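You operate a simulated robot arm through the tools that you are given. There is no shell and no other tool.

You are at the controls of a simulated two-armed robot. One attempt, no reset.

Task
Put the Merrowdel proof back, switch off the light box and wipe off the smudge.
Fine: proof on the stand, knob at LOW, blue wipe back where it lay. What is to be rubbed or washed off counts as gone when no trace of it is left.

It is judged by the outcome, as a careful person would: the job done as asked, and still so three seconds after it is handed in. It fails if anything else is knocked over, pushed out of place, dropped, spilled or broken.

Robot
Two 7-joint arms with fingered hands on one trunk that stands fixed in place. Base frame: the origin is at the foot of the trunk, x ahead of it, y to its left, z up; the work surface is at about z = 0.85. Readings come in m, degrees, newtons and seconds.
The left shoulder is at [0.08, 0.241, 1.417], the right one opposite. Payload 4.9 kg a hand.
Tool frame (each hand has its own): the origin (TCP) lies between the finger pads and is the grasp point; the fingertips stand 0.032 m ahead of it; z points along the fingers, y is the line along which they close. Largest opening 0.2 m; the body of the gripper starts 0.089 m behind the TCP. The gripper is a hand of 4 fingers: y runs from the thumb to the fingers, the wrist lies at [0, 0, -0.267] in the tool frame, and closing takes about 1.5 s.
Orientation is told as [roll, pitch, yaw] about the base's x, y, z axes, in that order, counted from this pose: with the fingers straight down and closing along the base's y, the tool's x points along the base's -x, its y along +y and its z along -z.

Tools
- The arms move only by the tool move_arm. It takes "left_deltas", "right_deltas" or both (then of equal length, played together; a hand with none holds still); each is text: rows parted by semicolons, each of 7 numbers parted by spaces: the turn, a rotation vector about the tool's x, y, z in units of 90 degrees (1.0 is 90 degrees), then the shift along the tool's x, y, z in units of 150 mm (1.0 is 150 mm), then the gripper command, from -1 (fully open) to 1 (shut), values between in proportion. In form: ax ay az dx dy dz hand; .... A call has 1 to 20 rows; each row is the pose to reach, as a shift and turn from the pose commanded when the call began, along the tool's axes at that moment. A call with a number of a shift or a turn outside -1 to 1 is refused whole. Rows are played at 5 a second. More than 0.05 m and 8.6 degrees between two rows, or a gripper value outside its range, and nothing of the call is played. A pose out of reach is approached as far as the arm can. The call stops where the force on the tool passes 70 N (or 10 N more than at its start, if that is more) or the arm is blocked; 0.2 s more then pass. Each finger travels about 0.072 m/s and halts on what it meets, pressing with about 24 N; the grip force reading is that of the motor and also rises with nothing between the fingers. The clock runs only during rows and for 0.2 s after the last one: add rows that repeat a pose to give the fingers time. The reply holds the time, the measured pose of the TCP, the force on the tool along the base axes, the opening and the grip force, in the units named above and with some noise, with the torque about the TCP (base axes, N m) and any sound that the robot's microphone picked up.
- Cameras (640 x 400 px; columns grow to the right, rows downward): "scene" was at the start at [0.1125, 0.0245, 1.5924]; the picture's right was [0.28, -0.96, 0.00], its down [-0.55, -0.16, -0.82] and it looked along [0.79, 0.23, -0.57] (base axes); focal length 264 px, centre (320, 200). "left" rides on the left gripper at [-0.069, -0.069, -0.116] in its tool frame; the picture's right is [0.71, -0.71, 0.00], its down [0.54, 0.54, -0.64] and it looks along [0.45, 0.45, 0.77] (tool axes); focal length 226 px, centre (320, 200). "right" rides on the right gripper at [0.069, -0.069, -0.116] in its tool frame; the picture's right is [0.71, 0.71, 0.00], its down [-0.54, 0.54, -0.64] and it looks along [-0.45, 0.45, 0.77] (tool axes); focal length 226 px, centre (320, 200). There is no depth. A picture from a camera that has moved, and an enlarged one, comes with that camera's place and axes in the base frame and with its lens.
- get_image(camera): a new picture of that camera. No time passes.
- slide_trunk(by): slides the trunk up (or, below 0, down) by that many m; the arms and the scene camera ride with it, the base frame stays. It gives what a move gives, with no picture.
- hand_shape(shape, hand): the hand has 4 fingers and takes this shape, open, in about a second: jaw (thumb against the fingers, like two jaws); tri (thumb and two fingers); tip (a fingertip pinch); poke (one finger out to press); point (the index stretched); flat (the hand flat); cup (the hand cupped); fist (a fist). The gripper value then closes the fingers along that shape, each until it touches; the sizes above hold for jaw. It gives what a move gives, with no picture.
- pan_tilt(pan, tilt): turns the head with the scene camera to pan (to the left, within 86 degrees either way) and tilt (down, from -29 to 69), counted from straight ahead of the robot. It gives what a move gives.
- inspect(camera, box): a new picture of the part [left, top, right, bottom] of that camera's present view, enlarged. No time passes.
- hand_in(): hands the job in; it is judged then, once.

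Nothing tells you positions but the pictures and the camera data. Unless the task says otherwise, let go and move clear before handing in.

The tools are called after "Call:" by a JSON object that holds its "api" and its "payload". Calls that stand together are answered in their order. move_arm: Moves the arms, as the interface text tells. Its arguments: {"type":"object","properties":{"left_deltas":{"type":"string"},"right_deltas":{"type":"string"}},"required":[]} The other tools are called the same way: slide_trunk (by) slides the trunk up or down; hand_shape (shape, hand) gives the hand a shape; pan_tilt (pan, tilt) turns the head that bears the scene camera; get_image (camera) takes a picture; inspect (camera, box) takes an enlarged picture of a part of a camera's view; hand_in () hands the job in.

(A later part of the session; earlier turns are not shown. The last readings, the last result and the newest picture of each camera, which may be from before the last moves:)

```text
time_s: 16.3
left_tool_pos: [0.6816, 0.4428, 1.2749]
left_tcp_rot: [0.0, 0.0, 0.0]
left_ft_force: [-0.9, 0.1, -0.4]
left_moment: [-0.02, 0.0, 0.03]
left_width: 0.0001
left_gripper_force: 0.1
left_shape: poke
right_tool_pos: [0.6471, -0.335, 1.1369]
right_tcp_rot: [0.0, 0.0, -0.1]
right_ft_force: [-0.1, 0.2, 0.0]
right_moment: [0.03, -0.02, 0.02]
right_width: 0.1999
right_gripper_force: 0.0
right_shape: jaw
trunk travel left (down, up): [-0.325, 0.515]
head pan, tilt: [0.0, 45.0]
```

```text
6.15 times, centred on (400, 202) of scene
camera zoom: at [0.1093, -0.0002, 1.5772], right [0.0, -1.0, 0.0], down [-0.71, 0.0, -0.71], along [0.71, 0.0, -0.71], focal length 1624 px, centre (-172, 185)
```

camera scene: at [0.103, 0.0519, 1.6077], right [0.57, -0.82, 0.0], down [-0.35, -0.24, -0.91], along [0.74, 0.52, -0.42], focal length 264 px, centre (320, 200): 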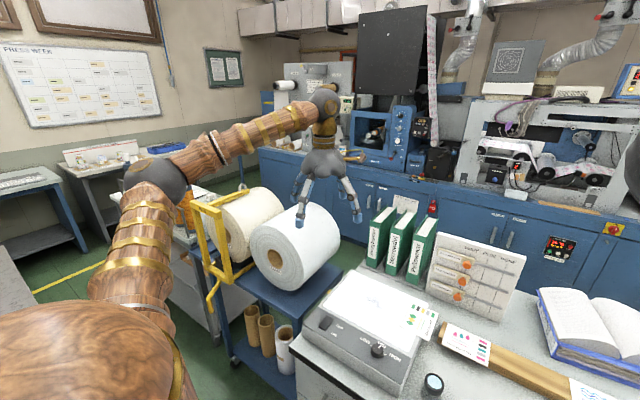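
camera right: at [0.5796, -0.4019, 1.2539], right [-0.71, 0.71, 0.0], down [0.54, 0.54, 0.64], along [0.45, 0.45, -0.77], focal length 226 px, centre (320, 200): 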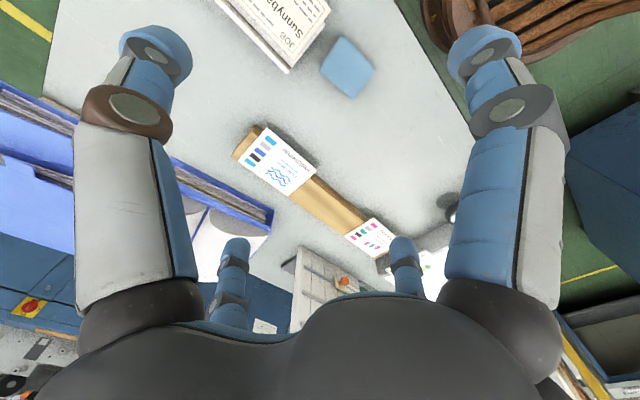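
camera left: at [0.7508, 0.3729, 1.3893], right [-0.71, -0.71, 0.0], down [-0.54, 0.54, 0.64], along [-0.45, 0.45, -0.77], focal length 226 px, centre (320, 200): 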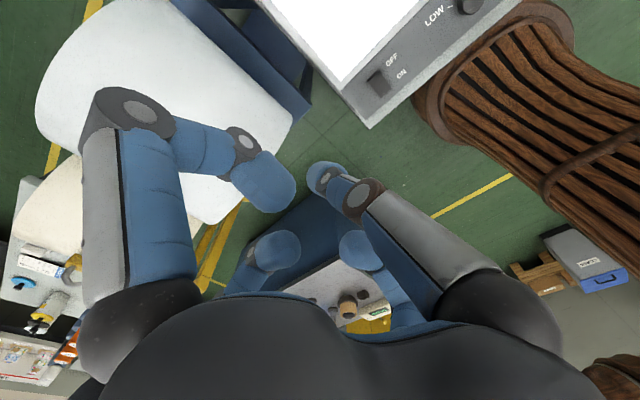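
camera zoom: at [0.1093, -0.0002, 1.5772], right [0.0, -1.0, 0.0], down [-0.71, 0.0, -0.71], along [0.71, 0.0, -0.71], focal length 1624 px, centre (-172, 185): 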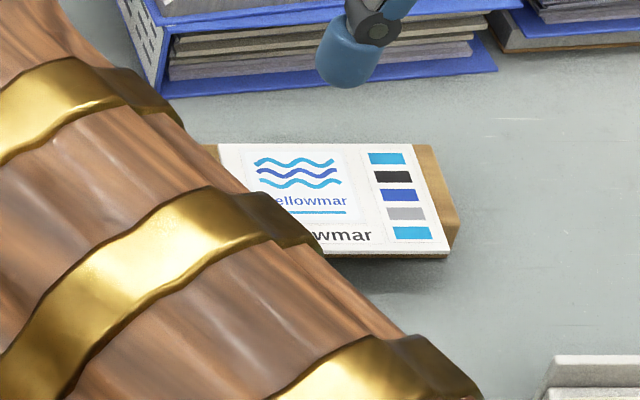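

The cards on the stand are about 12 × 9 cm and lie flat at z≈0.884 with their title strip overhanging the rail's front; the gap's centre is near y=-0.15. I'll now bring the right camera close to the Merrowdel card.

Call:
{"api": "move_arm", "payload": {"right_deltas": "0 0 0 -0.04 0.3 0.07 -1; 0 0 0 -0.08 0.6 0.14 -1; 0 0 0 -0.12 0.9 0.21 -1"}}

Call:
{"api": "move_arm", "payload": {"right_deltas": "0 0 0 -0.04 0.3 0.07 -1; 0 0 0 -0.08 0.6 0.14 -1; 0 0 0 -0.12 0.9 0.21 -1"}}

Call:
{"api": "move_arm", "payload": {"right_deltas": "0 0 0 -0.04 0.3 0.07 -1; 0 0 0 -0.08 0.6 0.14 -1; 0 0 0 -0.12 0.9 0.21 -1"}}

Call:
{"api": "get_image", "payload": {"camera": "right"}}

Call:
{"api": "get_image", "payload": {"camera": "scene"}}

```text
time_s: 17.1
left_tool_pos: [0.682, 0.4419, 1.2748]
left_tcp_rot: [-0.1, -0.1, 0.0]
left_ft_force: [-0.3, 0.5, -0.3]
left_moment: [0.0, 0.02, 0.02]
left_width: 0.0001
left_gripper_force: 0.0
left_shape: poke
right_tool_pos: [0.6624, -0.205, 1.1047]
right_tcp_rot: [0.1, 0.0, 0.1]
right_ft_force: [-1.0, -1.0, 0.2]
right_moment: [0.01, -0.01, 0.0]
right_width: 0.1998
right_gripper_force: 0.0
right_shape: jaw
trunk travel left (down, up): [-0.325, 0.515]
head pan, tilt: [0.0, 45.0]
```

```text
time_s: 17.9
left_tool_pos: [0.6808, 0.4432, 1.2746]
left_tcp_rot: [-0.2, 0.0, 0.0]
left_ft_force: [-0.3, 0.6, 0.0]
left_moment: [-0.01, -0.02, 0.0]
left_width: 0.0
left_gripper_force: 0.2
left_shape: poke
right_tool_pos: [0.683, -0.0652, 1.0749]
right_tcp_rot: [-0.1, 0.0, -0.1]
right_ft_force: [-0.5, 0.2, -0.3]
right_moment: [-0.03, 0.01, -0.02]
right_width: 0.2
right_gripper_force: 0.0
right_shape: jaw
trunk travel left (down, up): [-0.325, 0.515]
head pan, tilt: [0.0, 45.0]
```

```text
time_s: 18.7
left_tool_pos: [0.6826, 0.443, 1.2754]
left_tcp_rot: [0.0, 0.0, 0.0]
left_ft_force: [0.5, 0.5, -0.1]
left_moment: [0.03, 0.02, 0.01]
left_width: 0.0001
left_gripper_force: 0.0
left_shape: poke
right_tool_pos: [0.7008, 0.0673, 1.0421]
right_tcp_rot: [0.1, 0.1, 0.0]
right_ft_force: [0.5, -0.2, -0.2]
right_moment: [0.01, 0.02, 0.0]
right_width: 0.2002
right_gripper_force: 0.0
right_shape: jaw
trunk travel left (down, up): [-0.325, 0.515]
head pan, tilt: [0.0, 45.0]
```

```text
taken
camera right: at [0.6306, -0.0001, 1.1583], right [-0.71, 0.71, 0.0], down [0.54, 0.54, 0.64], along [0.45, 0.45, -0.77], focal length 226 px, centre (320, 200)
```

right: 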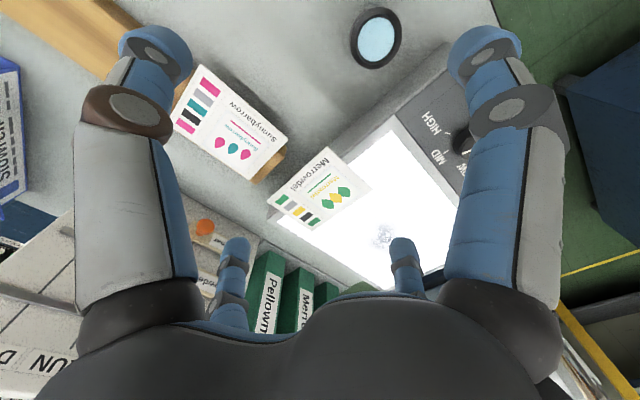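

```text
taken
camera scene: at [0.1094, 0.0001, 1.5771], right [0.0, -1.0, 0.0], down [-0.71, 0.0, -0.71], along [0.71, 0.0, -0.71], focal length 264 px, centre (320, 200)
```

scene: 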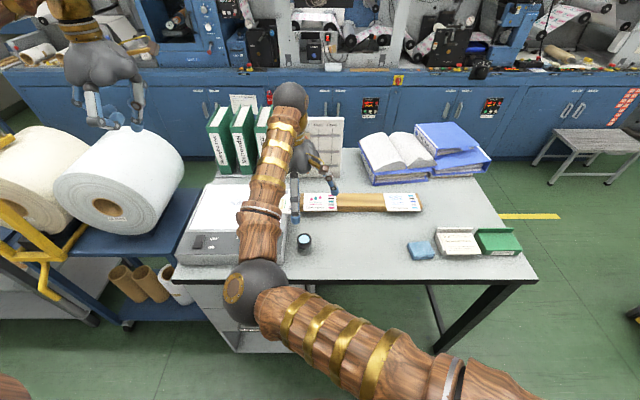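

Call:
{"api": "inspect", "payload": {"camera": "right", "box": [240, 130, 400, 250]}}

Call:
{"api": "inspect", "payload": {"camera": "right", "box": [320, 70, 480, 190]}}

Call:
{"api": "inspect", "payload": {"camera": "right", "box": [160, 50, 320, 200]}}

```text
3.33 times, centred on (320, 190) of right
camera zoom: at [0.6306, -0.0001, 1.1583], right [-0.71, 0.71, 0.0], down [0.54, 0.54, 0.64], along [0.45, 0.45, -0.77], focal length 754 px, centre (320, 233)
```

zoom: 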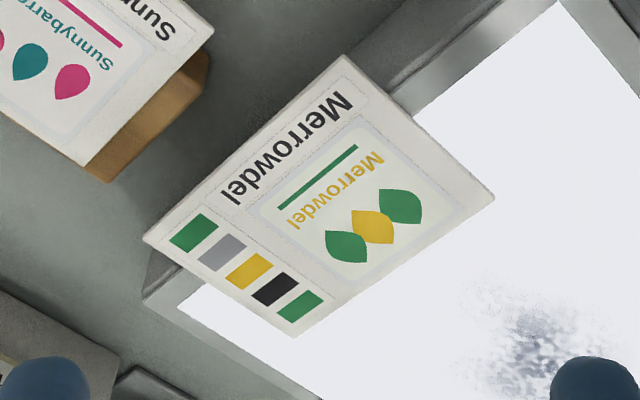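

```text
3.33 times, centred on (400, 130) of right
camera zoom: at [0.6306, -0.0001, 1.1583], right [-0.71, 0.71, 0.0], down [0.54, 0.54, 0.64], along [0.45, 0.45, -0.77], focal length 754 px, centre (53, 433)
```

zoom: 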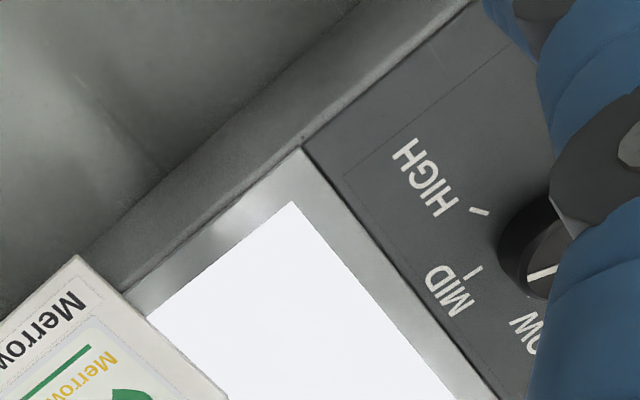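

```text
2.67 times, centred on (240, 125) of right
camera zoom: at [0.6306, -0.0001, 1.1583], right [-0.71, 0.71, 0.0], down [0.54, 0.54, 0.64], along [0.45, 0.45, -0.77], focal length 603 px, centre (533, 400)
```

zoom: 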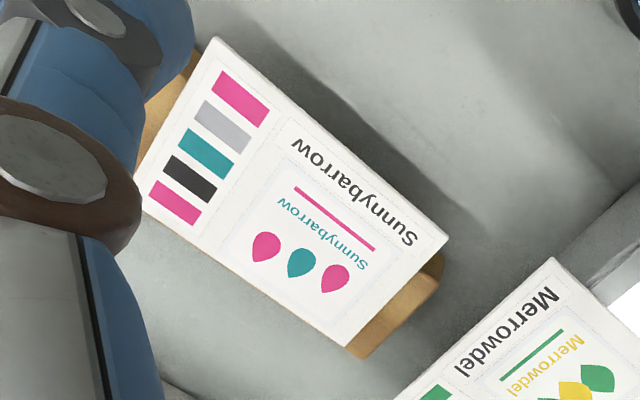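

The card's corners agree from both views: it spans x 0.713–0.833, y 0.094–0.184 with its title strip overhanging the box's right edge (y≈0.12) by about 2.6 cm. I plan to pinch the ends of that overhanging strip with the thumb and opposite finger ("tip" shape turned 90°), so I'll check that shape on the right hand first.

Call:
{"api": "hand_shape", "payload": {"shape": "tip", "hand": "right"}}

Call:
{"api": "get_image", "payload": {"camera": "right"}}

Call:
{"api": "inspect", "payload": {"camera": "scene", "box": [220, 90, 400, 230]}}

Call:
{"api": "get_image", "payload": {"camera": "left"}}

```text
time_s: 19.6
left_tool_pos: [0.6802, 0.4429, 1.2753]
left_tcp_rot: [0.0, 0.1, -0.2]
left_ft_force: [0.0, -0.2, -0.9]
left_moment: [0.02, 0.0, -0.01]
left_width: 0.0
left_gripper_force: 0.0
left_shape: poke
right_tool_pos: [0.6996, 0.0669, 1.0412]
right_tcp_rot: [-0.1, 0.0, 0.0]
right_ft_force: [-0.7, 0.0, 0.8]
right_moment: [-0.01, 0.01, 0.02]
right_width: 0.2001
right_gripper_force: 0.1
right_shape: tip
trunk travel left (down, up): [-0.325, 0.515]
head pan, tilt: [0.0, 45.0]
```

```text
taken
camera right: at [0.6302, -0.0008, 1.1586], right [-0.71, 0.71, 0.0], down [0.54, 0.54, 0.64], along [0.45, 0.45, -0.77], focal length 226 px, centre (320, 200)
```

right: 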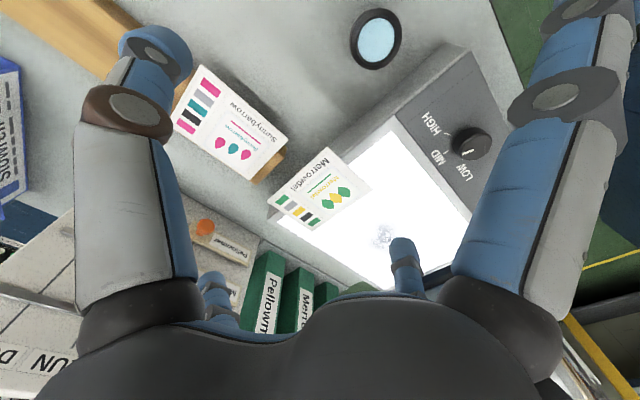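

```text
2.86 times, centred on (310, 160) of scene
camera zoom: at [0.109, -0.0004, 1.5771], right [0.0, -1.0, 0.0], down [-0.71, 0.0, -0.71], along [0.71, 0.0, -0.71], focal length 754 px, centre (349, 314)
```

zoom: 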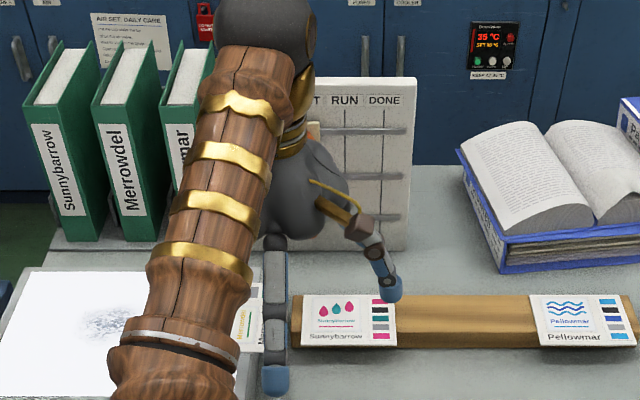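

```text
taken
camera left: at [0.7507, 0.3731, 1.3894], right [-0.71, -0.71, 0.0], down [-0.54, 0.54, 0.64], along [-0.45, 0.45, -0.77], focal length 226 px, centre (320, 200)
```

left: 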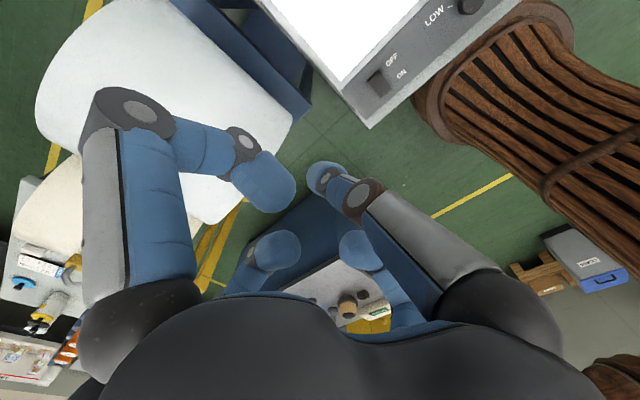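

The splayed fingers sit about 2.2 cm higher than the pinching tips, so the plan has room. I'll turn the right hand 90° (thumb toward +x) and stop above the card's overhanging strip.

Call:
{"api": "move_arm", "payload": {"right_deltas": "0 0 -0.0833 -0.0406 0.0208 -0.0056 -0.5; 0 0 -0.1667 -0.0812 0.0417 -0.0112 -0.5; 0 0 -0.25 -0.1218 0.0625 -0.0168 -0.5; 0 0 -0.3333 -0.1623 0.0833 -0.0223 -0.5; 0 0 -0.4167 -0.2029 0.1042 -0.0279 -0.5; 0 0 -0.5 -0.2435 0.125 -0.0335 -0.5; 0 0 -0.5833 -0.2841 0.1458 -0.0391 -0.5; 0 0 -0.6667 -0.3247 0.1667 -0.0447 -0.5; 0 0 -0.75 -0.3653 0.1875 -0.0503 -0.5; 0 0 -0.8333 -0.4058 0.2083 -0.0558 -0.5; 0 0 -0.9167 -0.4464 0.2292 -0.0614 -0.5; 0 0 -1 -0.487 0.25 -0.067 -0.5; 0 0 -1 -0.487 0.25 -0.067 -0.5"}}

Call:
{"api": "get_image", "payload": {"camera": "right"}}

Call:
{"api": "get_image", "payload": {"camera": "scene"}}

```text
time_s: 22.4
left_tool_pos: [0.6821, 0.4425, 1.2749]
left_tcp_rot: [0.0, 0.0, 0.0]
left_ft_force: [-0.6, 1.5, 0.7]
left_moment: [0.02, -0.03, 0.0]
left_width: 0.0
left_gripper_force: 0.1
left_shape: poke
right_tool_pos: [0.7831, 0.1155, 1.0481]
right_tcp_rot: [0.0, 0.0, 90.0]
right_ft_force: [0.2, -0.4, 0.5]
right_moment: [0.02, -0.01, 0.02]
right_width: 0.1503
right_gripper_force: 0.0
right_shape: tip
right hand out of reach, approached as far as the arm can: row 12, 13
trunk travel left (down, up): [-0.325, 0.515]
head pan, tilt: [0.0, 45.0]
```

```text
taken
camera right: at [0.8515, 0.0479, 1.1636], right [-0.71, -0.71, 0.0], down [-0.54, 0.54, 0.64], along [-0.46, 0.45, -0.77], focal length 226 px, centre (320, 200)
```

right: 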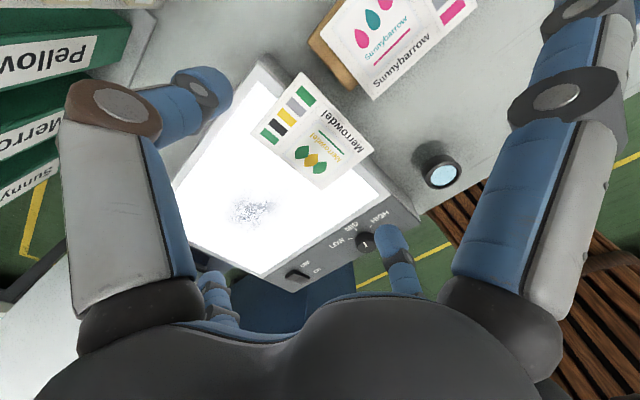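

```text
taken
camera scene: at [0.1089, -0.0003, 1.5771], right [0.0, -1.0, 0.0], down [-0.71, 0.0, -0.71], along [0.71, 0.0, -0.71], focal length 264 px, centre (320, 200)
```

scene: 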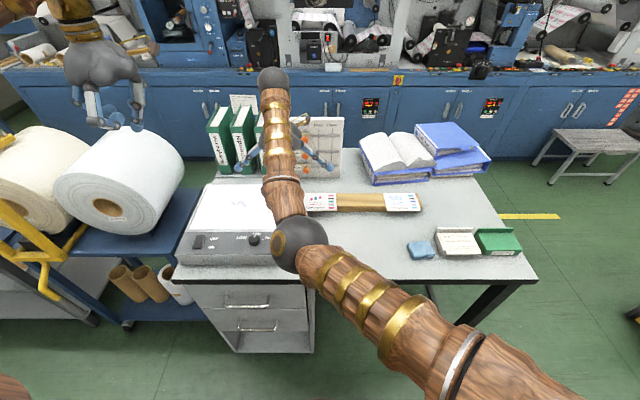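

The turn reached 90° but the arm is near a limit there, about a centimetre off. I'll try moving to the wanted spot a little lower and see whether it can be reached.

Call:
{"api": "move_arm", "payload": {"right_deltas": "0 0 0 0.0243 0.0223 0.1 -0.5; 0 0 0 0.0487 0.0447 0.2 -0.5; 0 0 0 0.073 0.067 0.3 -0.5"}}

```text
time_s: 23.2
left_tool_pos: [0.6808, 0.4423, 1.2752]
left_tcp_rot: [0.1, 0.0, 0.0]
left_ft_force: [-0.2, 0.3, 0.3]
left_moment: [0.0, -0.02, 0.0]
left_width: 0.0002
left_gripper_force: 0.0
left_shape: poke
right_tool_pos: [0.7728, 0.1052, 1.0016]
right_tcp_rot: [0.0, 0.0, 90.0]
right_ft_force: [0.4, -0.5, 0.3]
right_moment: [0.0, 0.0, 0.0]
right_width: 0.1503
right_gripper_force: 0.0
right_shape: tip
trunk travel left (down, up): [-0.325, 0.515]
head pan, tilt: [0.0, 45.0]
```

Now it is exactly where I wanted, (0.773, 0.105, 1.002) at yaw 90°. I'll check the finger alignment with the card before descending.

Call:
{"api": "get_image", "payload": {"camera": "right"}}

Call:
{"api": "inspect", "payload": {"camera": "right", "box": [140, 40, 440, 300]}}

Call:
{"api": "inspect", "payload": {"camera": "scene", "box": [220, 110, 380, 230]}}

```text
taken
camera right: at [0.8408, 0.0382, 1.1187], right [-0.71, -0.71, 0.0], down [-0.54, 0.54, 0.64], along [-0.46, 0.45, -0.77], focal length 226 px, centre (320, 200)
```

right: 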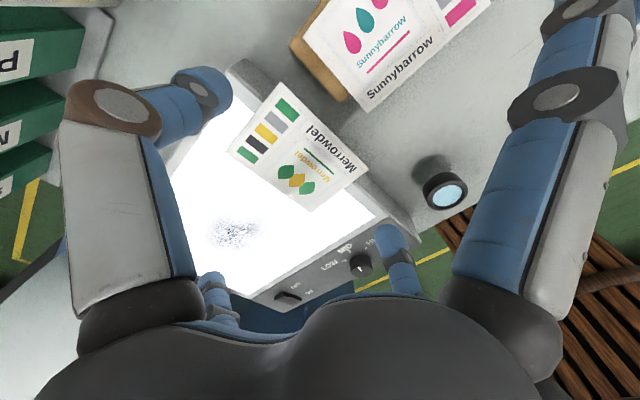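

```text
1.54 times, centred on (290, 170) of right
camera zoom: at [0.8408, 0.0382, 1.1187], right [-0.71, -0.71, 0.0], down [-0.54, 0.54, 0.64], along [-0.46, 0.45, -0.77], focal length 348 px, centre (366, 246)
```

zoom: 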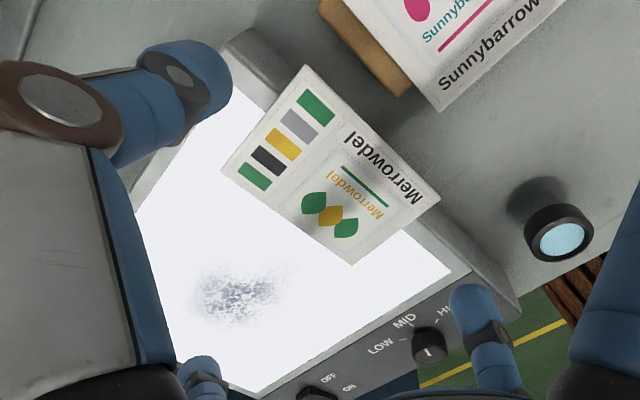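

```text
3.33 times, centred on (300, 170) of scene
camera zoom: at [0.1092, -0.0006, 1.5772], right [0.0, -1.0, 0.0], down [-0.71, 0.0, -0.71], along [0.71, 0.0, -0.71], focal length 880 px, centre (387, 300)
```

zoom: 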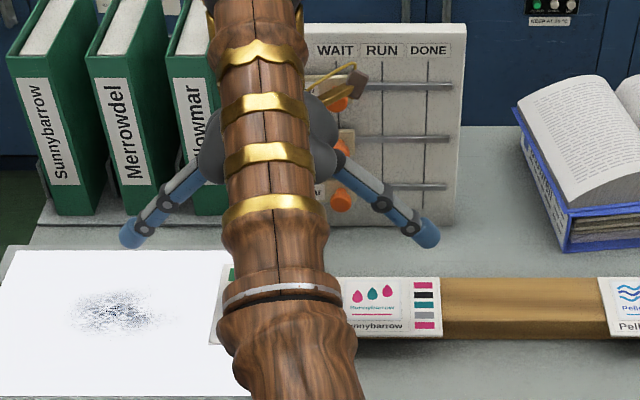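

Call:
{"api": "inspect", "payload": {"camera": "right", "box": [300, 120, 440, 220]}}

Call:
{"api": "inspect", "payload": {"camera": "right", "box": [200, 40, 340, 140]}}

```text
4.00 times, centred on (370, 170) of right
camera zoom: at [0.8408, 0.0382, 1.1187], right [-0.71, -0.71, 0.0], down [-0.54, 0.54, 0.64], along [-0.46, 0.45, -0.77], focal length 904 px, centre (120, 320)
```

zoom: 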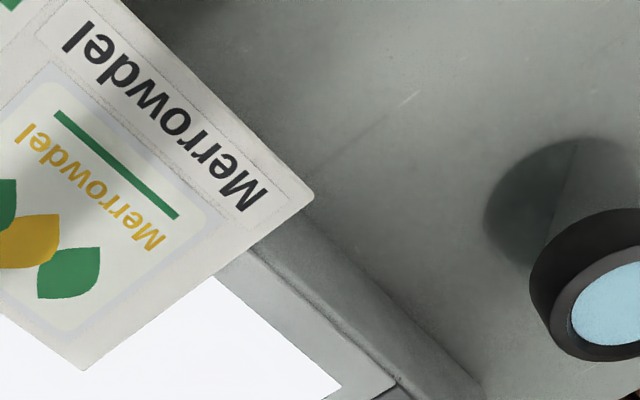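

```text
4.00 times, centred on (270, 90) of right
camera zoom: at [0.8408, 0.0382, 1.1187], right [-0.71, -0.71, 0.0], down [-0.54, 0.54, 0.64], along [-0.46, 0.45, -0.77], focal length 904 px, centre (520, 640)
```

zoom: 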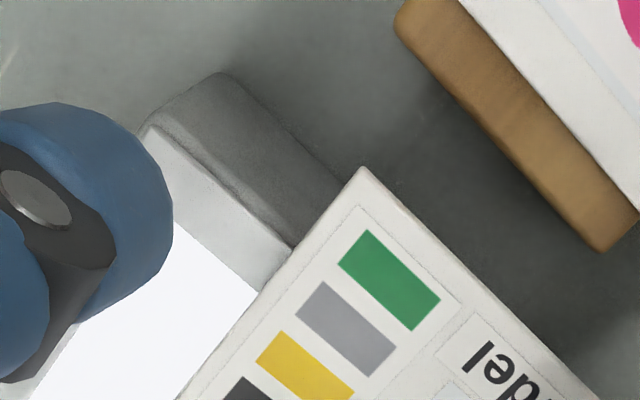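

All three views agree: the card spans x 0.712–0.832, y 0.094–0.183, top at z≈0.910, and the box edge is at y≈0.119. I'll descend to z≈0.928 with fingers straddling the strip's two ends.

Call:
{"api": "move_arm", "payload": {"right_deltas": "0 0 0 0.0267 0 0 -0.5; 0 0 0 0.0267 0 0.15 -0.5; 0 0 0 0.0267 0 0.3 -0.5; 0 0 0 0.0267 0 0.4 -0.5"}}

Call:
{"api": "get_image", "payload": {"camera": "right"}}

Call:
{"api": "inspect", "payload": {"camera": "scene", "box": [220, 130, 380, 250]}}

```text
time_s: 24.2
left_tool_pos: [0.6813, 0.4423, 1.2739]
left_tcp_rot: [-0.1, 0.0, 0.1]
left_ft_force: [0.5, -0.1, 0.0]
left_moment: [0.05, 0.0, -0.03]
left_width: 0.0001
left_gripper_force: 0.0
left_shape: poke
right_tool_pos: [0.7728, 0.0985, 0.9417]
right_tcp_rot: [-0.1, 0.0, 90.0]
right_ft_force: [0.4, -0.4, -0.8]
right_moment: [-0.02, -0.02, 0.0]
right_width: 0.1502
right_gripper_force: 0.2
right_shape: tip
trunk travel left (down, up): [-0.325, 0.515]
head pan, tilt: [0.0, 45.0]
```

```text
taken
camera right: at [0.8403, 0.0306, 1.0575], right [-0.71, -0.71, 0.0], down [-0.54, 0.54, 0.64], along [-0.46, 0.45, -0.77], focal length 226 px, centre (320, 200)
```

right: 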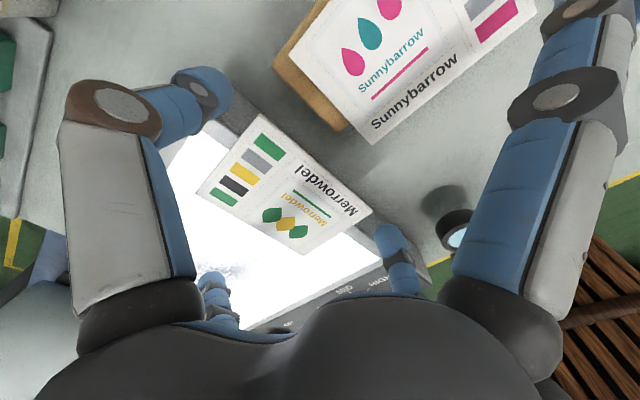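

```text
3.33 times, centred on (300, 190) of scene
camera zoom: at [0.1093, -0.0007, 1.5772], right [0.0, -1.0, 0.0], down [-0.71, 0.0, -0.71], along [0.71, 0.0, -0.71], focal length 880 px, centre (387, 233)
```

zoom: 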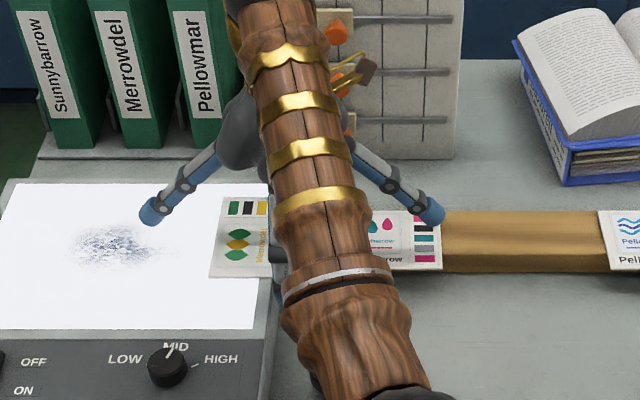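

Call:
{"api": "move_arm", "payload": {"right_deltas": "0 0 0 0 0 0.045 -0.5; 0 0 0 0 0 0.09 -0.5; 0 0 0 0 0 0.09 -0.5"}}

Call:
{"api": "inspect", "payload": {"camera": "right", "box": [140, 40, 460, 320]}}

```text
time_s: 25.0
left_tool_pos: [0.6814, 0.4436, 1.2754]
left_tcp_rot: [0.0, 0.1, 0.0]
left_ft_force: [0.0, -0.2, -0.3]
left_moment: [0.01, -0.05, 0.01]
left_width: 0.0
left_gripper_force: 0.1
left_shape: poke
right_tool_pos: [0.7723, 0.1, 0.9291]
right_tcp_rot: [-0.1, 0.0, 90.0]
right_ft_force: [-0.3, 0.1, 0.5]
right_moment: [0.02, 0.01, 0.0]
right_width: 0.1502
right_gripper_force: 0.1
right_shape: tip
trunk travel left (down, up): [-0.325, 0.515]
head pan, tilt: [0.0, 45.0]
```

```text
1.43 times, centred on (300, 180) of right
camera zoom: at [0.8404, 0.0319, 1.0448], right [-0.71, -0.71, 0.0], down [-0.54, 0.54, 0.64], along [-0.45, 0.45, -0.77], focal length 323 px, centre (349, 229)
```

zoom: 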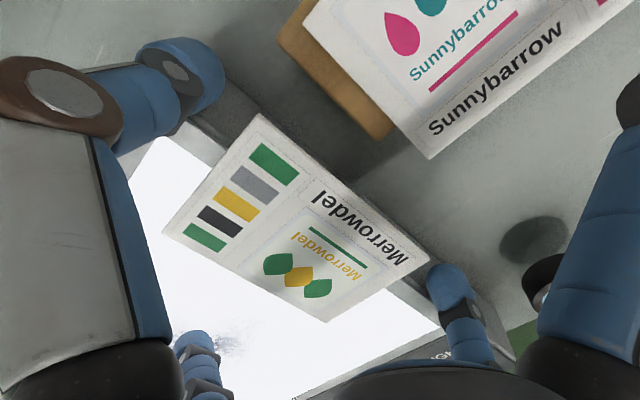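

No contact so far and the fingers straddle the strip's ends. Closing now.

Call:
{"api": "move_arm", "payload": {"right_deltas": "0 0 0 0 0 0 -0.1; 0 0 0 0 0 0 -0.1; 0 0 0 0 0 0 -0.1; 0 0 0 0 0 0 -0.1"}}

Call:
{"api": "inspect", "payload": {"camera": "right", "box": [140, 40, 460, 320]}}

```text
time_s: 26.0
left_tool_pos: [0.6826, 0.4425, 1.2751]
left_tcp_rot: [0.0, 0.1, 0.0]
left_ft_force: [0.6, -0.5, -0.5]
left_moment: [0.03, 0.01, -0.02]
left_width: 0.0
left_gripper_force: 0.0
left_shape: poke
right_tool_pos: [0.7716, 0.0994, 0.9299]
right_tcp_rot: [0.0, 0.0, 90.0]
right_ft_force: [0.2, 0.4, -0.3]
right_moment: [0.07, -0.05, 0.02]
right_width: 0.0696
right_gripper_force: 23.7
right_shape: tip
trunk travel left (down, up): [-0.325, 0.515]
head pan, tilt: [0.0, 45.0]
```

```text
1.43 times, centred on (300, 180) of right
camera zoom: at [0.8404, 0.032, 1.045], right [-0.71, -0.71, 0.0], down [-0.54, 0.54, 0.64], along [-0.45, 0.45, -0.77], focal length 323 px, centre (349, 229)
```

zoom: 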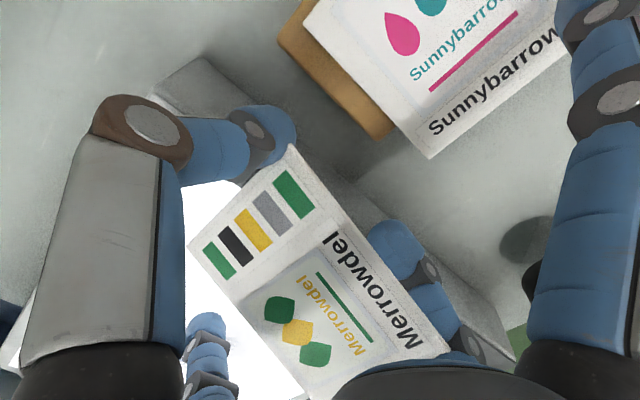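

The front finger slid under the card and lifted its front edge instead of pinching it, so this isn't a good grip. I'll look from the scene camera before releasing gently.

Call:
{"api": "inspect", "payload": {"camera": "scene", "box": [230, 150, 350, 240]}}

Call:
{"api": "get_image", "payload": {"camera": "right"}}

```text
4.44 times, centred on (290, 195) of scene
camera zoom: at [0.1091, -0.0004, 1.5771], right [0.0, -1.0, 0.0], down [-0.71, 0.0, -0.71], along [0.71, 0.0, -0.71], focal length 1173 px, centre (453, 222)
```

zoom: 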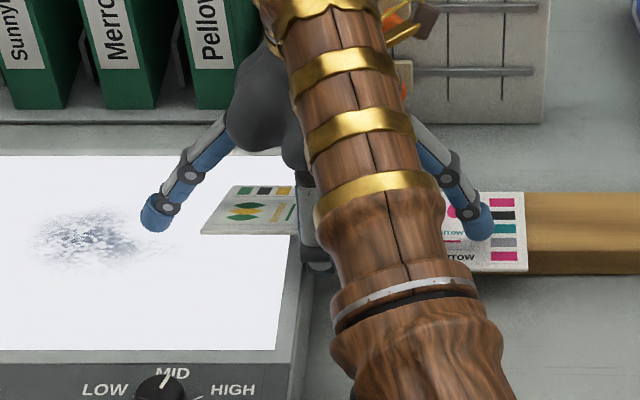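

```text
taken
camera right: at [0.8404, 0.032, 1.045], right [-0.71, -0.71, 0.0], down [-0.54, 0.54, 0.64], along [-0.45, 0.45, -0.77], focal length 226 px, centre (320, 200)
```

right: 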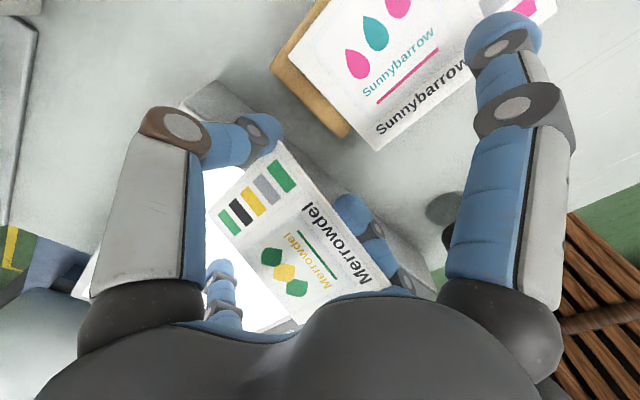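

The card's front is propped up on the finger. Before deciding, I'd like a side view, so I'll swing the left hand's camera around (it's high and clear of everything).

Call:
{"api": "move_arm", "payload": {"left_deltas": "0 0 -0.09 0 0 0 1; 0 0 -0.18 0 0 0 1; 0 0 -0.27 0 0 0 1; 0 0 -0.36 0 0 0 1; 0 0 -0.45 0 0 0 1; 0 0 -0.54 0 0 0 1; 0 0 -0.63 0 0 0 1; 0 0 -0.72 0 0 0 1; 0 0 -0.75 0 0 0 1"}}

Call:
{"api": "move_arm", "payload": {"left_deltas": "0 0 -0.09 0 0 0 1; 0 0 -0.18 0 0 0 1; 0 0 -0.27 0 0 0 1; 0 0 -0.36 0 0 0 1; 0 0 -0.45 0 0 0 1; 0 0 -0.54 0 0 0 1; 0 0 -0.63 0 0 0 1; 0 0 -0.72 0 0 0 1; 0 0 -0.75 0 0 0 1"}}

Call:
{"api": "get_image", "payload": {"camera": "left"}}

```text
time_s: 28.0
left_tool_pos: [0.6816, 0.443, 1.2748]
left_tcp_rot: [0.0, -0.1, 67.6]
left_ft_force: [0.4, 0.7, -0.4]
left_moment: [0.0, 0.02, 0.02]
left_width: 0.0001
left_gripper_force: 0.0
left_shape: poke
right_tool_pos: [0.7726, 0.0989, 0.9282]
right_tcp_rot: [-0.1, -0.1, 90.0]
right_ft_force: [0.0, 0.9, 0.7]
right_moment: [0.09, -0.02, 0.02]
right_width: 0.0696
right_gripper_force: 23.6
right_shape: tip
trunk travel left (down, up): [-0.325, 0.515]
head pan, tilt: [0.0, 45.0]
```

```text
time_s: 30.0
left_tool_pos: [0.6823, 0.4428, 1.2749]
left_tcp_rot: [0.0, 0.1, 135.0]
left_ft_force: [-0.1, 0.1, 0.6]
left_moment: [0.0, -0.01, -0.01]
left_width: 0.0004
left_gripper_force: 0.2
left_shape: poke
right_tool_pos: [0.7727, 0.1001, 0.9286]
right_tcp_rot: [0.1, 0.0, 90.0]
right_ft_force: [0.5, 0.6, 0.8]
right_moment: [0.12, -0.04, 0.03]
right_width: 0.0695
right_gripper_force: 24.2
right_shape: tip
trunk travel left (down, up): [-0.325, 0.515]
head pan, tilt: [0.0, 45.0]
```

```text
taken
camera left: at [0.6824, 0.5394, 1.3891], right [1.0, 0.0, 0.0], down [0.0, -0.77, 0.64], along [0.0, -0.64, -0.77], focal length 226 px, centre (320, 200)
```

left: 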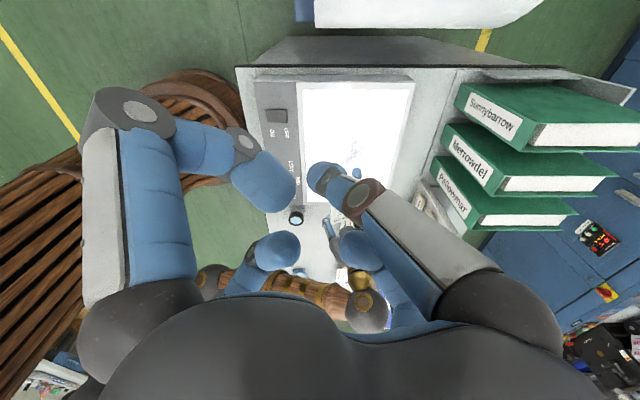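

Call:
{"api": "hand_shape", "payload": {"shape": "jaw", "hand": "left"}}

Call:
{"api": "inspect", "payload": {"camera": "left", "box": [230, 60, 430, 310]}}

Call:
{"api": "inspect", "payload": {"camera": "left", "box": [290, 160, 390, 260]}}

```text
time_s: 30.9
left_tool_pos: [0.6829, 0.4426, 1.2748]
left_tcp_rot: [0.0, 0.0, 135.0]
left_ft_force: [-0.4, -0.2, 0.7]
left_moment: [0.02, 0.02, 0.04]
left_width: 0.2
left_gripper_force: 0.0
left_shape: jaw
right_tool_pos: [0.7715, 0.1004, 0.9292]
right_tcp_rot: [0.1, 0.1, 90.1]
right_ft_force: [-0.1, 0.5, 0.3]
right_moment: [0.14, 0.03, 0.01]
right_width: 0.0696
right_gripper_force: 24.0
right_shape: tip
trunk travel left (down, up): [-0.325, 0.515]
head pan, tilt: [0.0, 45.0]
```

```text
1.60 times, centred on (330, 185) of left
camera zoom: at [0.6826, 0.5393, 1.3892], right [1.0, 0.0, 0.0], down [0.0, -0.77, 0.64], along [0.0, -0.64, -0.77], focal length 362 px, centre (304, 224)
```

zoom: 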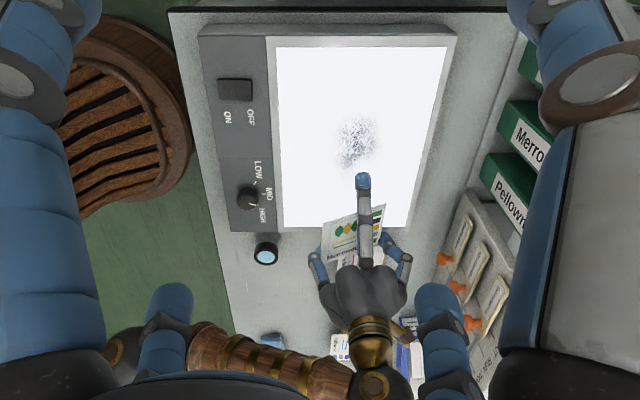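

```text
4.00 times, centred on (340, 210) of left
camera zoom: at [0.6826, 0.5393, 1.3892], right [1.0, 0.0, 0.0], down [0.0, -0.77, 0.64], along [0.0, -0.64, -0.77], focal length 904 px, centre (240, 160)
```

zoom: 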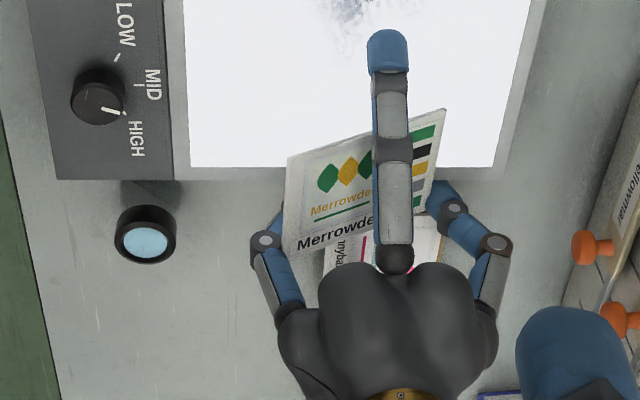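

From the left camera I can see the card cradled: its front end is hooked on the front finger and its back end sits against the thumb. It may actually be held; I'll lift just 1.5 cm and check.

Call:
{"api": "move_arm", "payload": {"right_deltas": "0 0 0 0 0 -0.033 0; 0 0 0 0 0 -0.067 0; 0 0 0 0 0 -0.1 0; 0 0 0 0 0 -0.1 0"}}

Call:
{"api": "inspect", "payload": {"camera": "left", "box": [290, 160, 390, 260]}}

Call:
{"api": "get_image", "payload": {"camera": "right"}}

```text
time_s: 31.9
left_tool_pos: [0.6823, 0.4424, 1.2746]
left_tcp_rot: [0.0, 0.1, 134.9]
left_ft_force: [-0.7, 0.1, -0.5]
left_moment: [0.01, 0.03, 0.02]
left_width: 0.1998
left_gripper_force: 0.1
left_shape: jaw
right_tool_pos: [0.7726, 0.0993, 0.9433]
right_tcp_rot: [0.0, 0.0, 90.0]
right_ft_force: [0.4, -0.1, 0.2]
right_moment: [0.01, -0.02, -0.01]
right_width: 0.0998
right_gripper_force: 0.0
right_shape: tip
trunk travel left (down, up): [-0.325, 0.515]
head pan, tilt: [0.0, 45.0]
```

```text
4.00 times, centred on (340, 210) of left
camera zoom: at [0.6827, 0.5394, 1.3891], right [1.0, 0.0, 0.0], down [0.0, -0.77, 0.64], along [0.0, -0.64, -0.77], focal length 904 px, centre (240, 160)
```

zoom: 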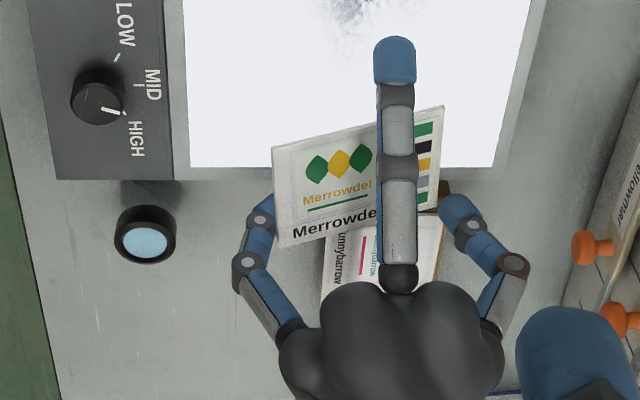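

```text
taken
camera right: at [0.8407, 0.0319, 1.0599], right [-0.71, -0.71, 0.0], down [-0.54, 0.54, 0.64], along [-0.46, 0.45, -0.77], focal length 226 px, centre (320, 200)
```

right: 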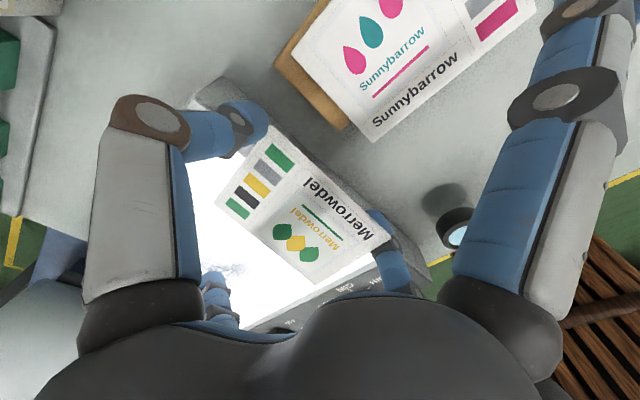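

I accidentally loosened the grip with that command (it opened to 10 cm), which is why the card sagged; nothing fell. I'll go back down, close firmly with a clear squeeze command, and keep that command while lifting.

Call:
{"api": "move_arm", "payload": {"right_deltas": "0 0 0 0 0 0.033 0; 0 0 0 0 0 0.067 0; 0 0 0 0 0 0.1 0; 0 0 0 0 0 0.1 0"}}

Call:
{"api": "move_arm", "payload": {"right_deltas": "0 0 0 0 0 0 0.5; 0 0 0 0 0 0 0.5; 0 0 0 0 0 0 0.5; 0 0 0 0 0 0 0.5; 0 0 0 0 0 0 0.5"}}

Call:
{"api": "inspect", "payload": {"camera": "left", "box": [290, 160, 390, 260]}}

Call:
{"api": "get_image", "payload": {"camera": "right"}}

```text
time_s: 32.9
left_tool_pos: [0.6804, 0.443, 1.2751]
left_tcp_rot: [-0.1, -0.1, 135.0]
left_ft_force: [-0.7, 1.4, 0.4]
left_moment: [-0.01, -0.01, 0.0]
left_width: 0.2
left_gripper_force: 0.2
left_shape: jaw
right_tool_pos: [0.7734, 0.0994, 0.9267]
right_tcp_rot: [0.0, -0.1, 90.0]
right_ft_force: [0.1, -0.2, 0.2]
right_moment: [0.0, -0.03, 0.01]
right_width: 0.1003
right_gripper_force: 0.1
right_shape: tip
trunk travel left (down, up): [-0.325, 0.515]
head pan, tilt: [0.0, 45.0]
```

```text
time_s: 34.1
left_tool_pos: [0.6816, 0.4409, 1.2758]
left_tcp_rot: [-0.1, -0.1, 135.0]
left_ft_force: [-0.1, 0.4, 0.2]
left_moment: [0.03, 0.0, -0.01]
left_width: 0.1999
left_gripper_force: 0.1
left_shape: jaw
right_tool_pos: [0.7746, 0.0958, 0.9293]
right_tcp_rot: [0.0, 0.1, 89.9]
right_ft_force: [2.8, -19.5, 7.7]
right_moment: [-0.11, -0.18, -0.29]
right_width: 0.0227
right_gripper_force: 23.8
right_shape: tip
trunk travel left (down, up): [-0.325, 0.515]
head pan, tilt: [0.0, 45.0]
```

```text
4.00 times, centred on (340, 210) of left
camera zoom: at [0.6821, 0.5371, 1.3904], right [1.0, 0.0, 0.0], down [0.0, -0.77, 0.64], along [0.0, -0.64, -0.77], focal length 904 px, centre (240, 160)
```

zoom: 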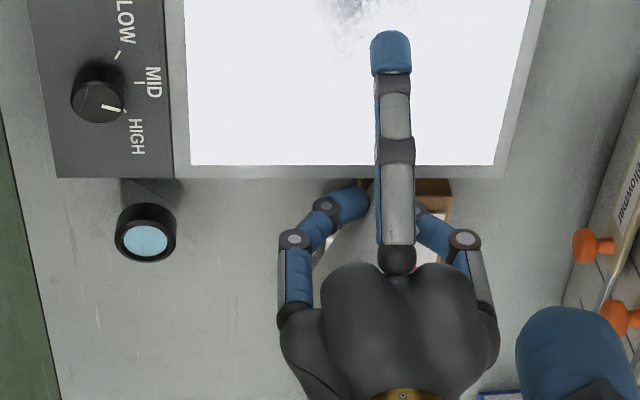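

```text
taken
camera right: at [0.8415, 0.0287, 1.0444], right [-0.71, -0.71, 0.0], down [-0.54, 0.54, 0.64], along [-0.45, 0.46, -0.77], focal length 226 px, centre (320, 200)
```

right: 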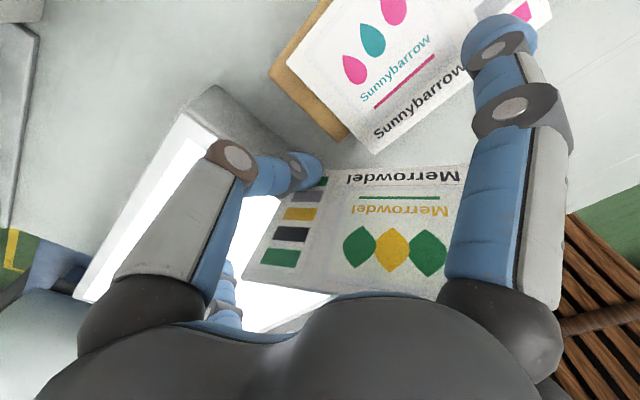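

The card has twisted between the fingers and there's a 20 N sideways force; I need to look carefully before doing anything else.

Call:
{"api": "inspect", "payload": {"camera": "scene", "box": [230, 150, 350, 240]}}

Call:
{"api": "inspect", "payload": {"camera": "right", "box": [200, 120, 480, 320]}}

Call:
{"api": "inspect", "payload": {"camera": "left", "box": [300, 190, 370, 250]}}

```text
4.44 times, centred on (290, 195) of scene
camera zoom: at [0.1086, -0.0035, 1.5772], right [0.0, -1.0, 0.0], down [-0.71, 0.0, -0.71], along [0.71, 0.0, -0.71], focal length 1173 px, centre (453, 222)
```

zoom: 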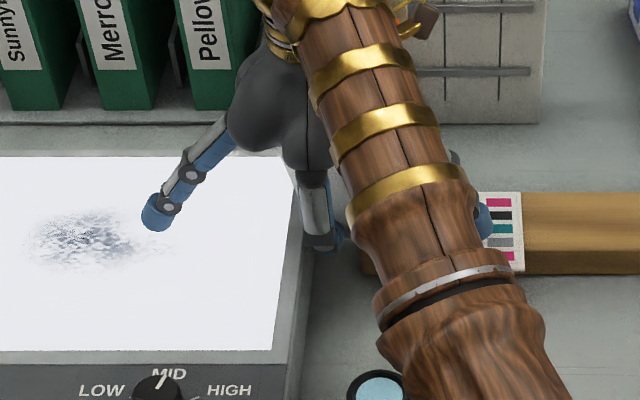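

```text
2.00 times, centred on (340, 220) of right
camera zoom: at [0.8415, 0.0287, 1.0444], right [-0.71, -0.71, 0.0], down [-0.54, 0.54, 0.64], along [-0.45, 0.46, -0.77], focal length 452 px, centre (280, 160)
```

zoom: 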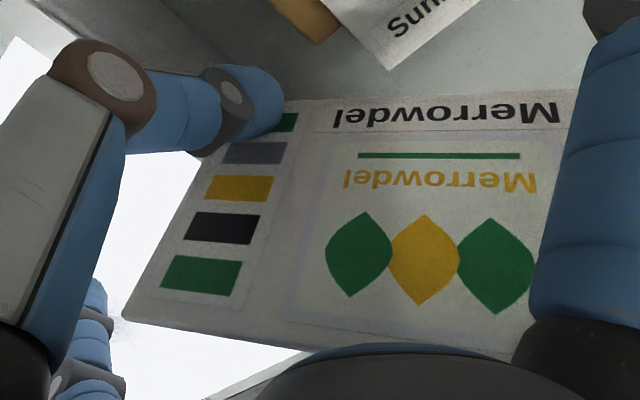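

```text
6.67 times, centred on (335, 220) of left
camera zoom: at [0.6821, 0.5371, 1.3904], right [1.0, 0.0, 0.0], down [0.0, -0.77, 0.64], along [0.0, -0.64, -0.77], focal length 1507 px, centre (220, 67)
```

zoom: 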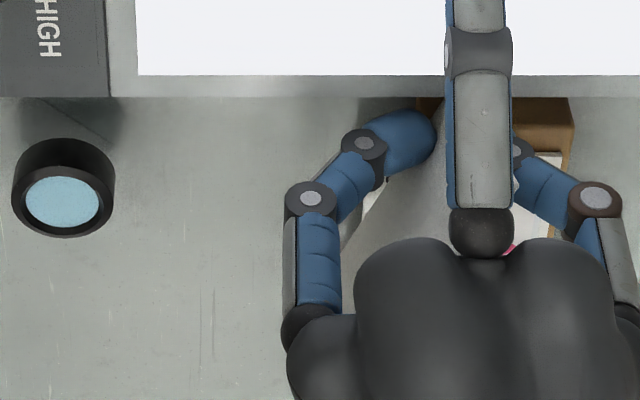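

The card has swung upright and is now pinched flat between the thumb and the front finger with its lower corner near the fingertips, lightly jammed against the box edge. I'll command a full squeeze and ease the hand away from the box and up a little.

Call:
{"api": "move_arm", "payload": {"right_deltas": "0 0 0 0 0 0 1; 0 0 0 0.03 0 -0.03 1; 0 0 0 0.06 0 -0.07 1; 0 0 0 0.06 0 -0.1 1"}}

Call:
{"api": "get_image", "payload": {"camera": "right"}}

Call:
{"api": "inspect", "payload": {"camera": "left", "box": [290, 170, 390, 260]}}

```text
time_s: 35.1
left_tool_pos: [0.6817, 0.4414, 1.2747]
left_tcp_rot: [0.0, 0.0, 134.9]
left_ft_force: [-0.4, 0.0, 0.4]
left_moment: [0.01, 0.02, 0.01]
left_width: 0.1995
left_gripper_force: 0.0
left_shape: jaw
right_tool_pos: [0.7734, 0.0894, 0.9428]
right_tcp_rot: [0.1, -0.1, 90.1]
right_ft_force: [0.1, -0.7, -1.0]
right_moment: [0.01, -0.02, -0.05]
right_width: 0.0218
right_gripper_force: 24.1
right_shape: tip
trunk travel left (down, up): [-0.325, 0.515]
head pan, tilt: [0.0, 45.0]
```

```text
taken
camera right: at [0.8417, 0.0219, 1.0591], right [-0.71, -0.71, 0.0], down [-0.54, 0.54, 0.64], along [-0.46, 0.45, -0.77], focal length 226 px, centre (320, 200)
```

right: 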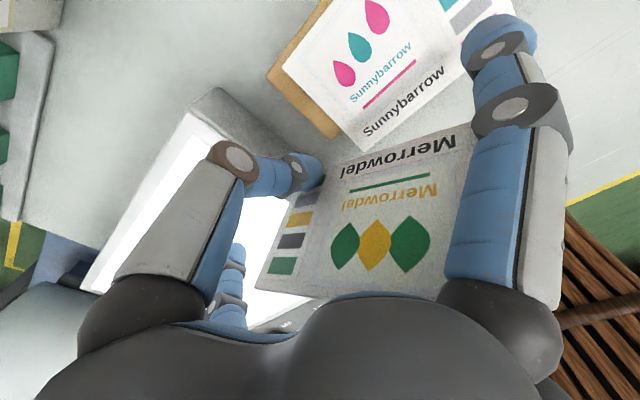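

```text
4.44 times, centred on (340, 215) of left
camera zoom: at [0.6833, 0.538, 1.3892], right [1.0, 0.0, 0.0], down [0.0, -0.77, 0.64], along [0.0, -0.64, -0.77], focal length 1005 px, centre (231, 133)
```

zoom: 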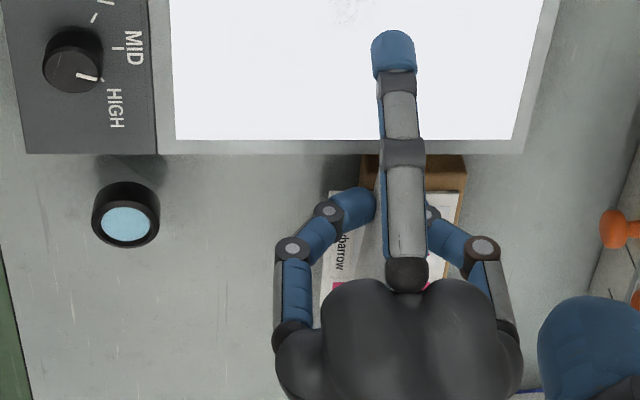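

The card is held and free of the box. I'll raise it into open space to see exactly how it sits in the hand.

Call:
{"api": "move_arm", "payload": {"right_deltas": "0 0 0 0.1 0 -0.25 1; 0 0 0 0.2 0 -0.5 1; 0 0 0 0.3 0 -0.75 1; 0 0 0 0.4 0 -1 1"}}

Call:
{"api": "get_image", "payload": {"camera": "right"}}

Call:
{"api": "get_image", "payload": {"camera": "left"}}

Call:
{"api": "inspect", "payload": {"camera": "scene", "box": [240, 80, 420, 230]}}

```text
time_s: 36.1
left_tool_pos: [0.6815, 0.4422, 1.2747]
left_tcp_rot: [0.0, 0.0, 135.0]
left_ft_force: [0.4, 0.4, 0.1]
left_moment: [0.0, -0.06, 0.01]
left_width: 0.1996
left_gripper_force: 0.0
left_shape: jaw
right_tool_pos: [0.8237, 0.074, 1.0709]
right_tcp_rot: [0.2, 0.0, 90.0]
right_ft_force: [-1.2, -0.3, -0.1]
right_moment: [0.01, -0.04, -0.01]
right_width: 0.0217
right_gripper_force: 24.8
right_shape: tip
right hand out of reach, approached as far as the arm can: row 1, 2, 3, 4
trunk travel left (down, up): [-0.325, 0.515]
head pan, tilt: [0.0, 45.0]
```

```text
taken
camera right: at [0.8918, 0.0055, 1.1869], right [-0.71, -0.71, 0.0], down [-0.54, 0.54, 0.64], along [-0.46, 0.45, -0.77], focal length 226 px, centre (320, 200)
```

right: 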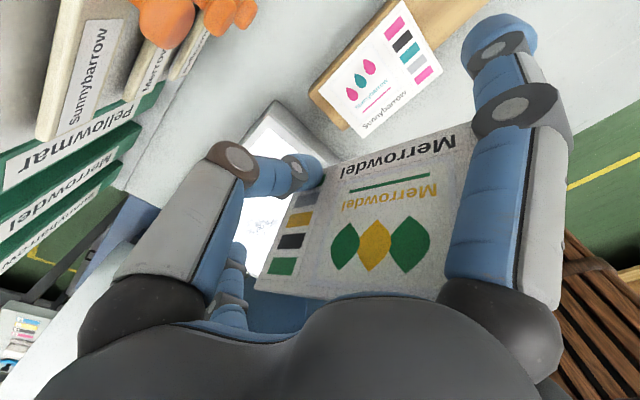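

```text
taken
camera left: at [0.6816, 0.5398, 1.3894], right [1.0, 0.0, 0.0], down [0.0, -0.77, 0.64], along [0.0, -0.64, -0.77], focal length 226 px, centre (320, 200)
```

left: 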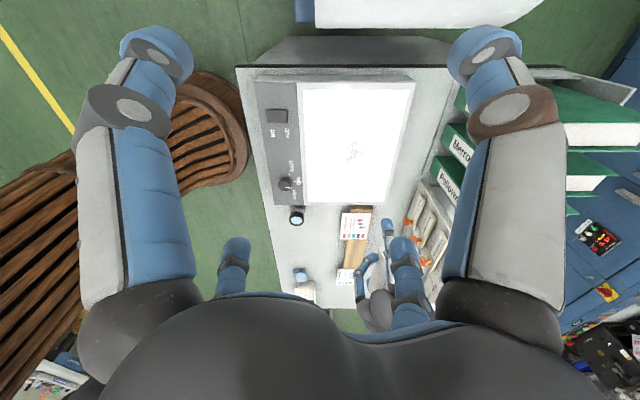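

```text
2.67 times, centred on (330, 155) of scene
camera zoom: at [0.1081, -0.0002, 1.5771], right [0.0, -1.0, 0.0], down [-0.71, 0.0, -0.71], along [0.71, 0.0, -0.71], focal length 704 px, centre (293, 320)
```

zoom: 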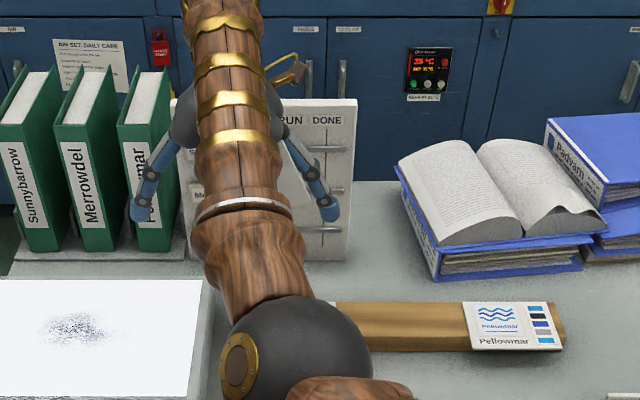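

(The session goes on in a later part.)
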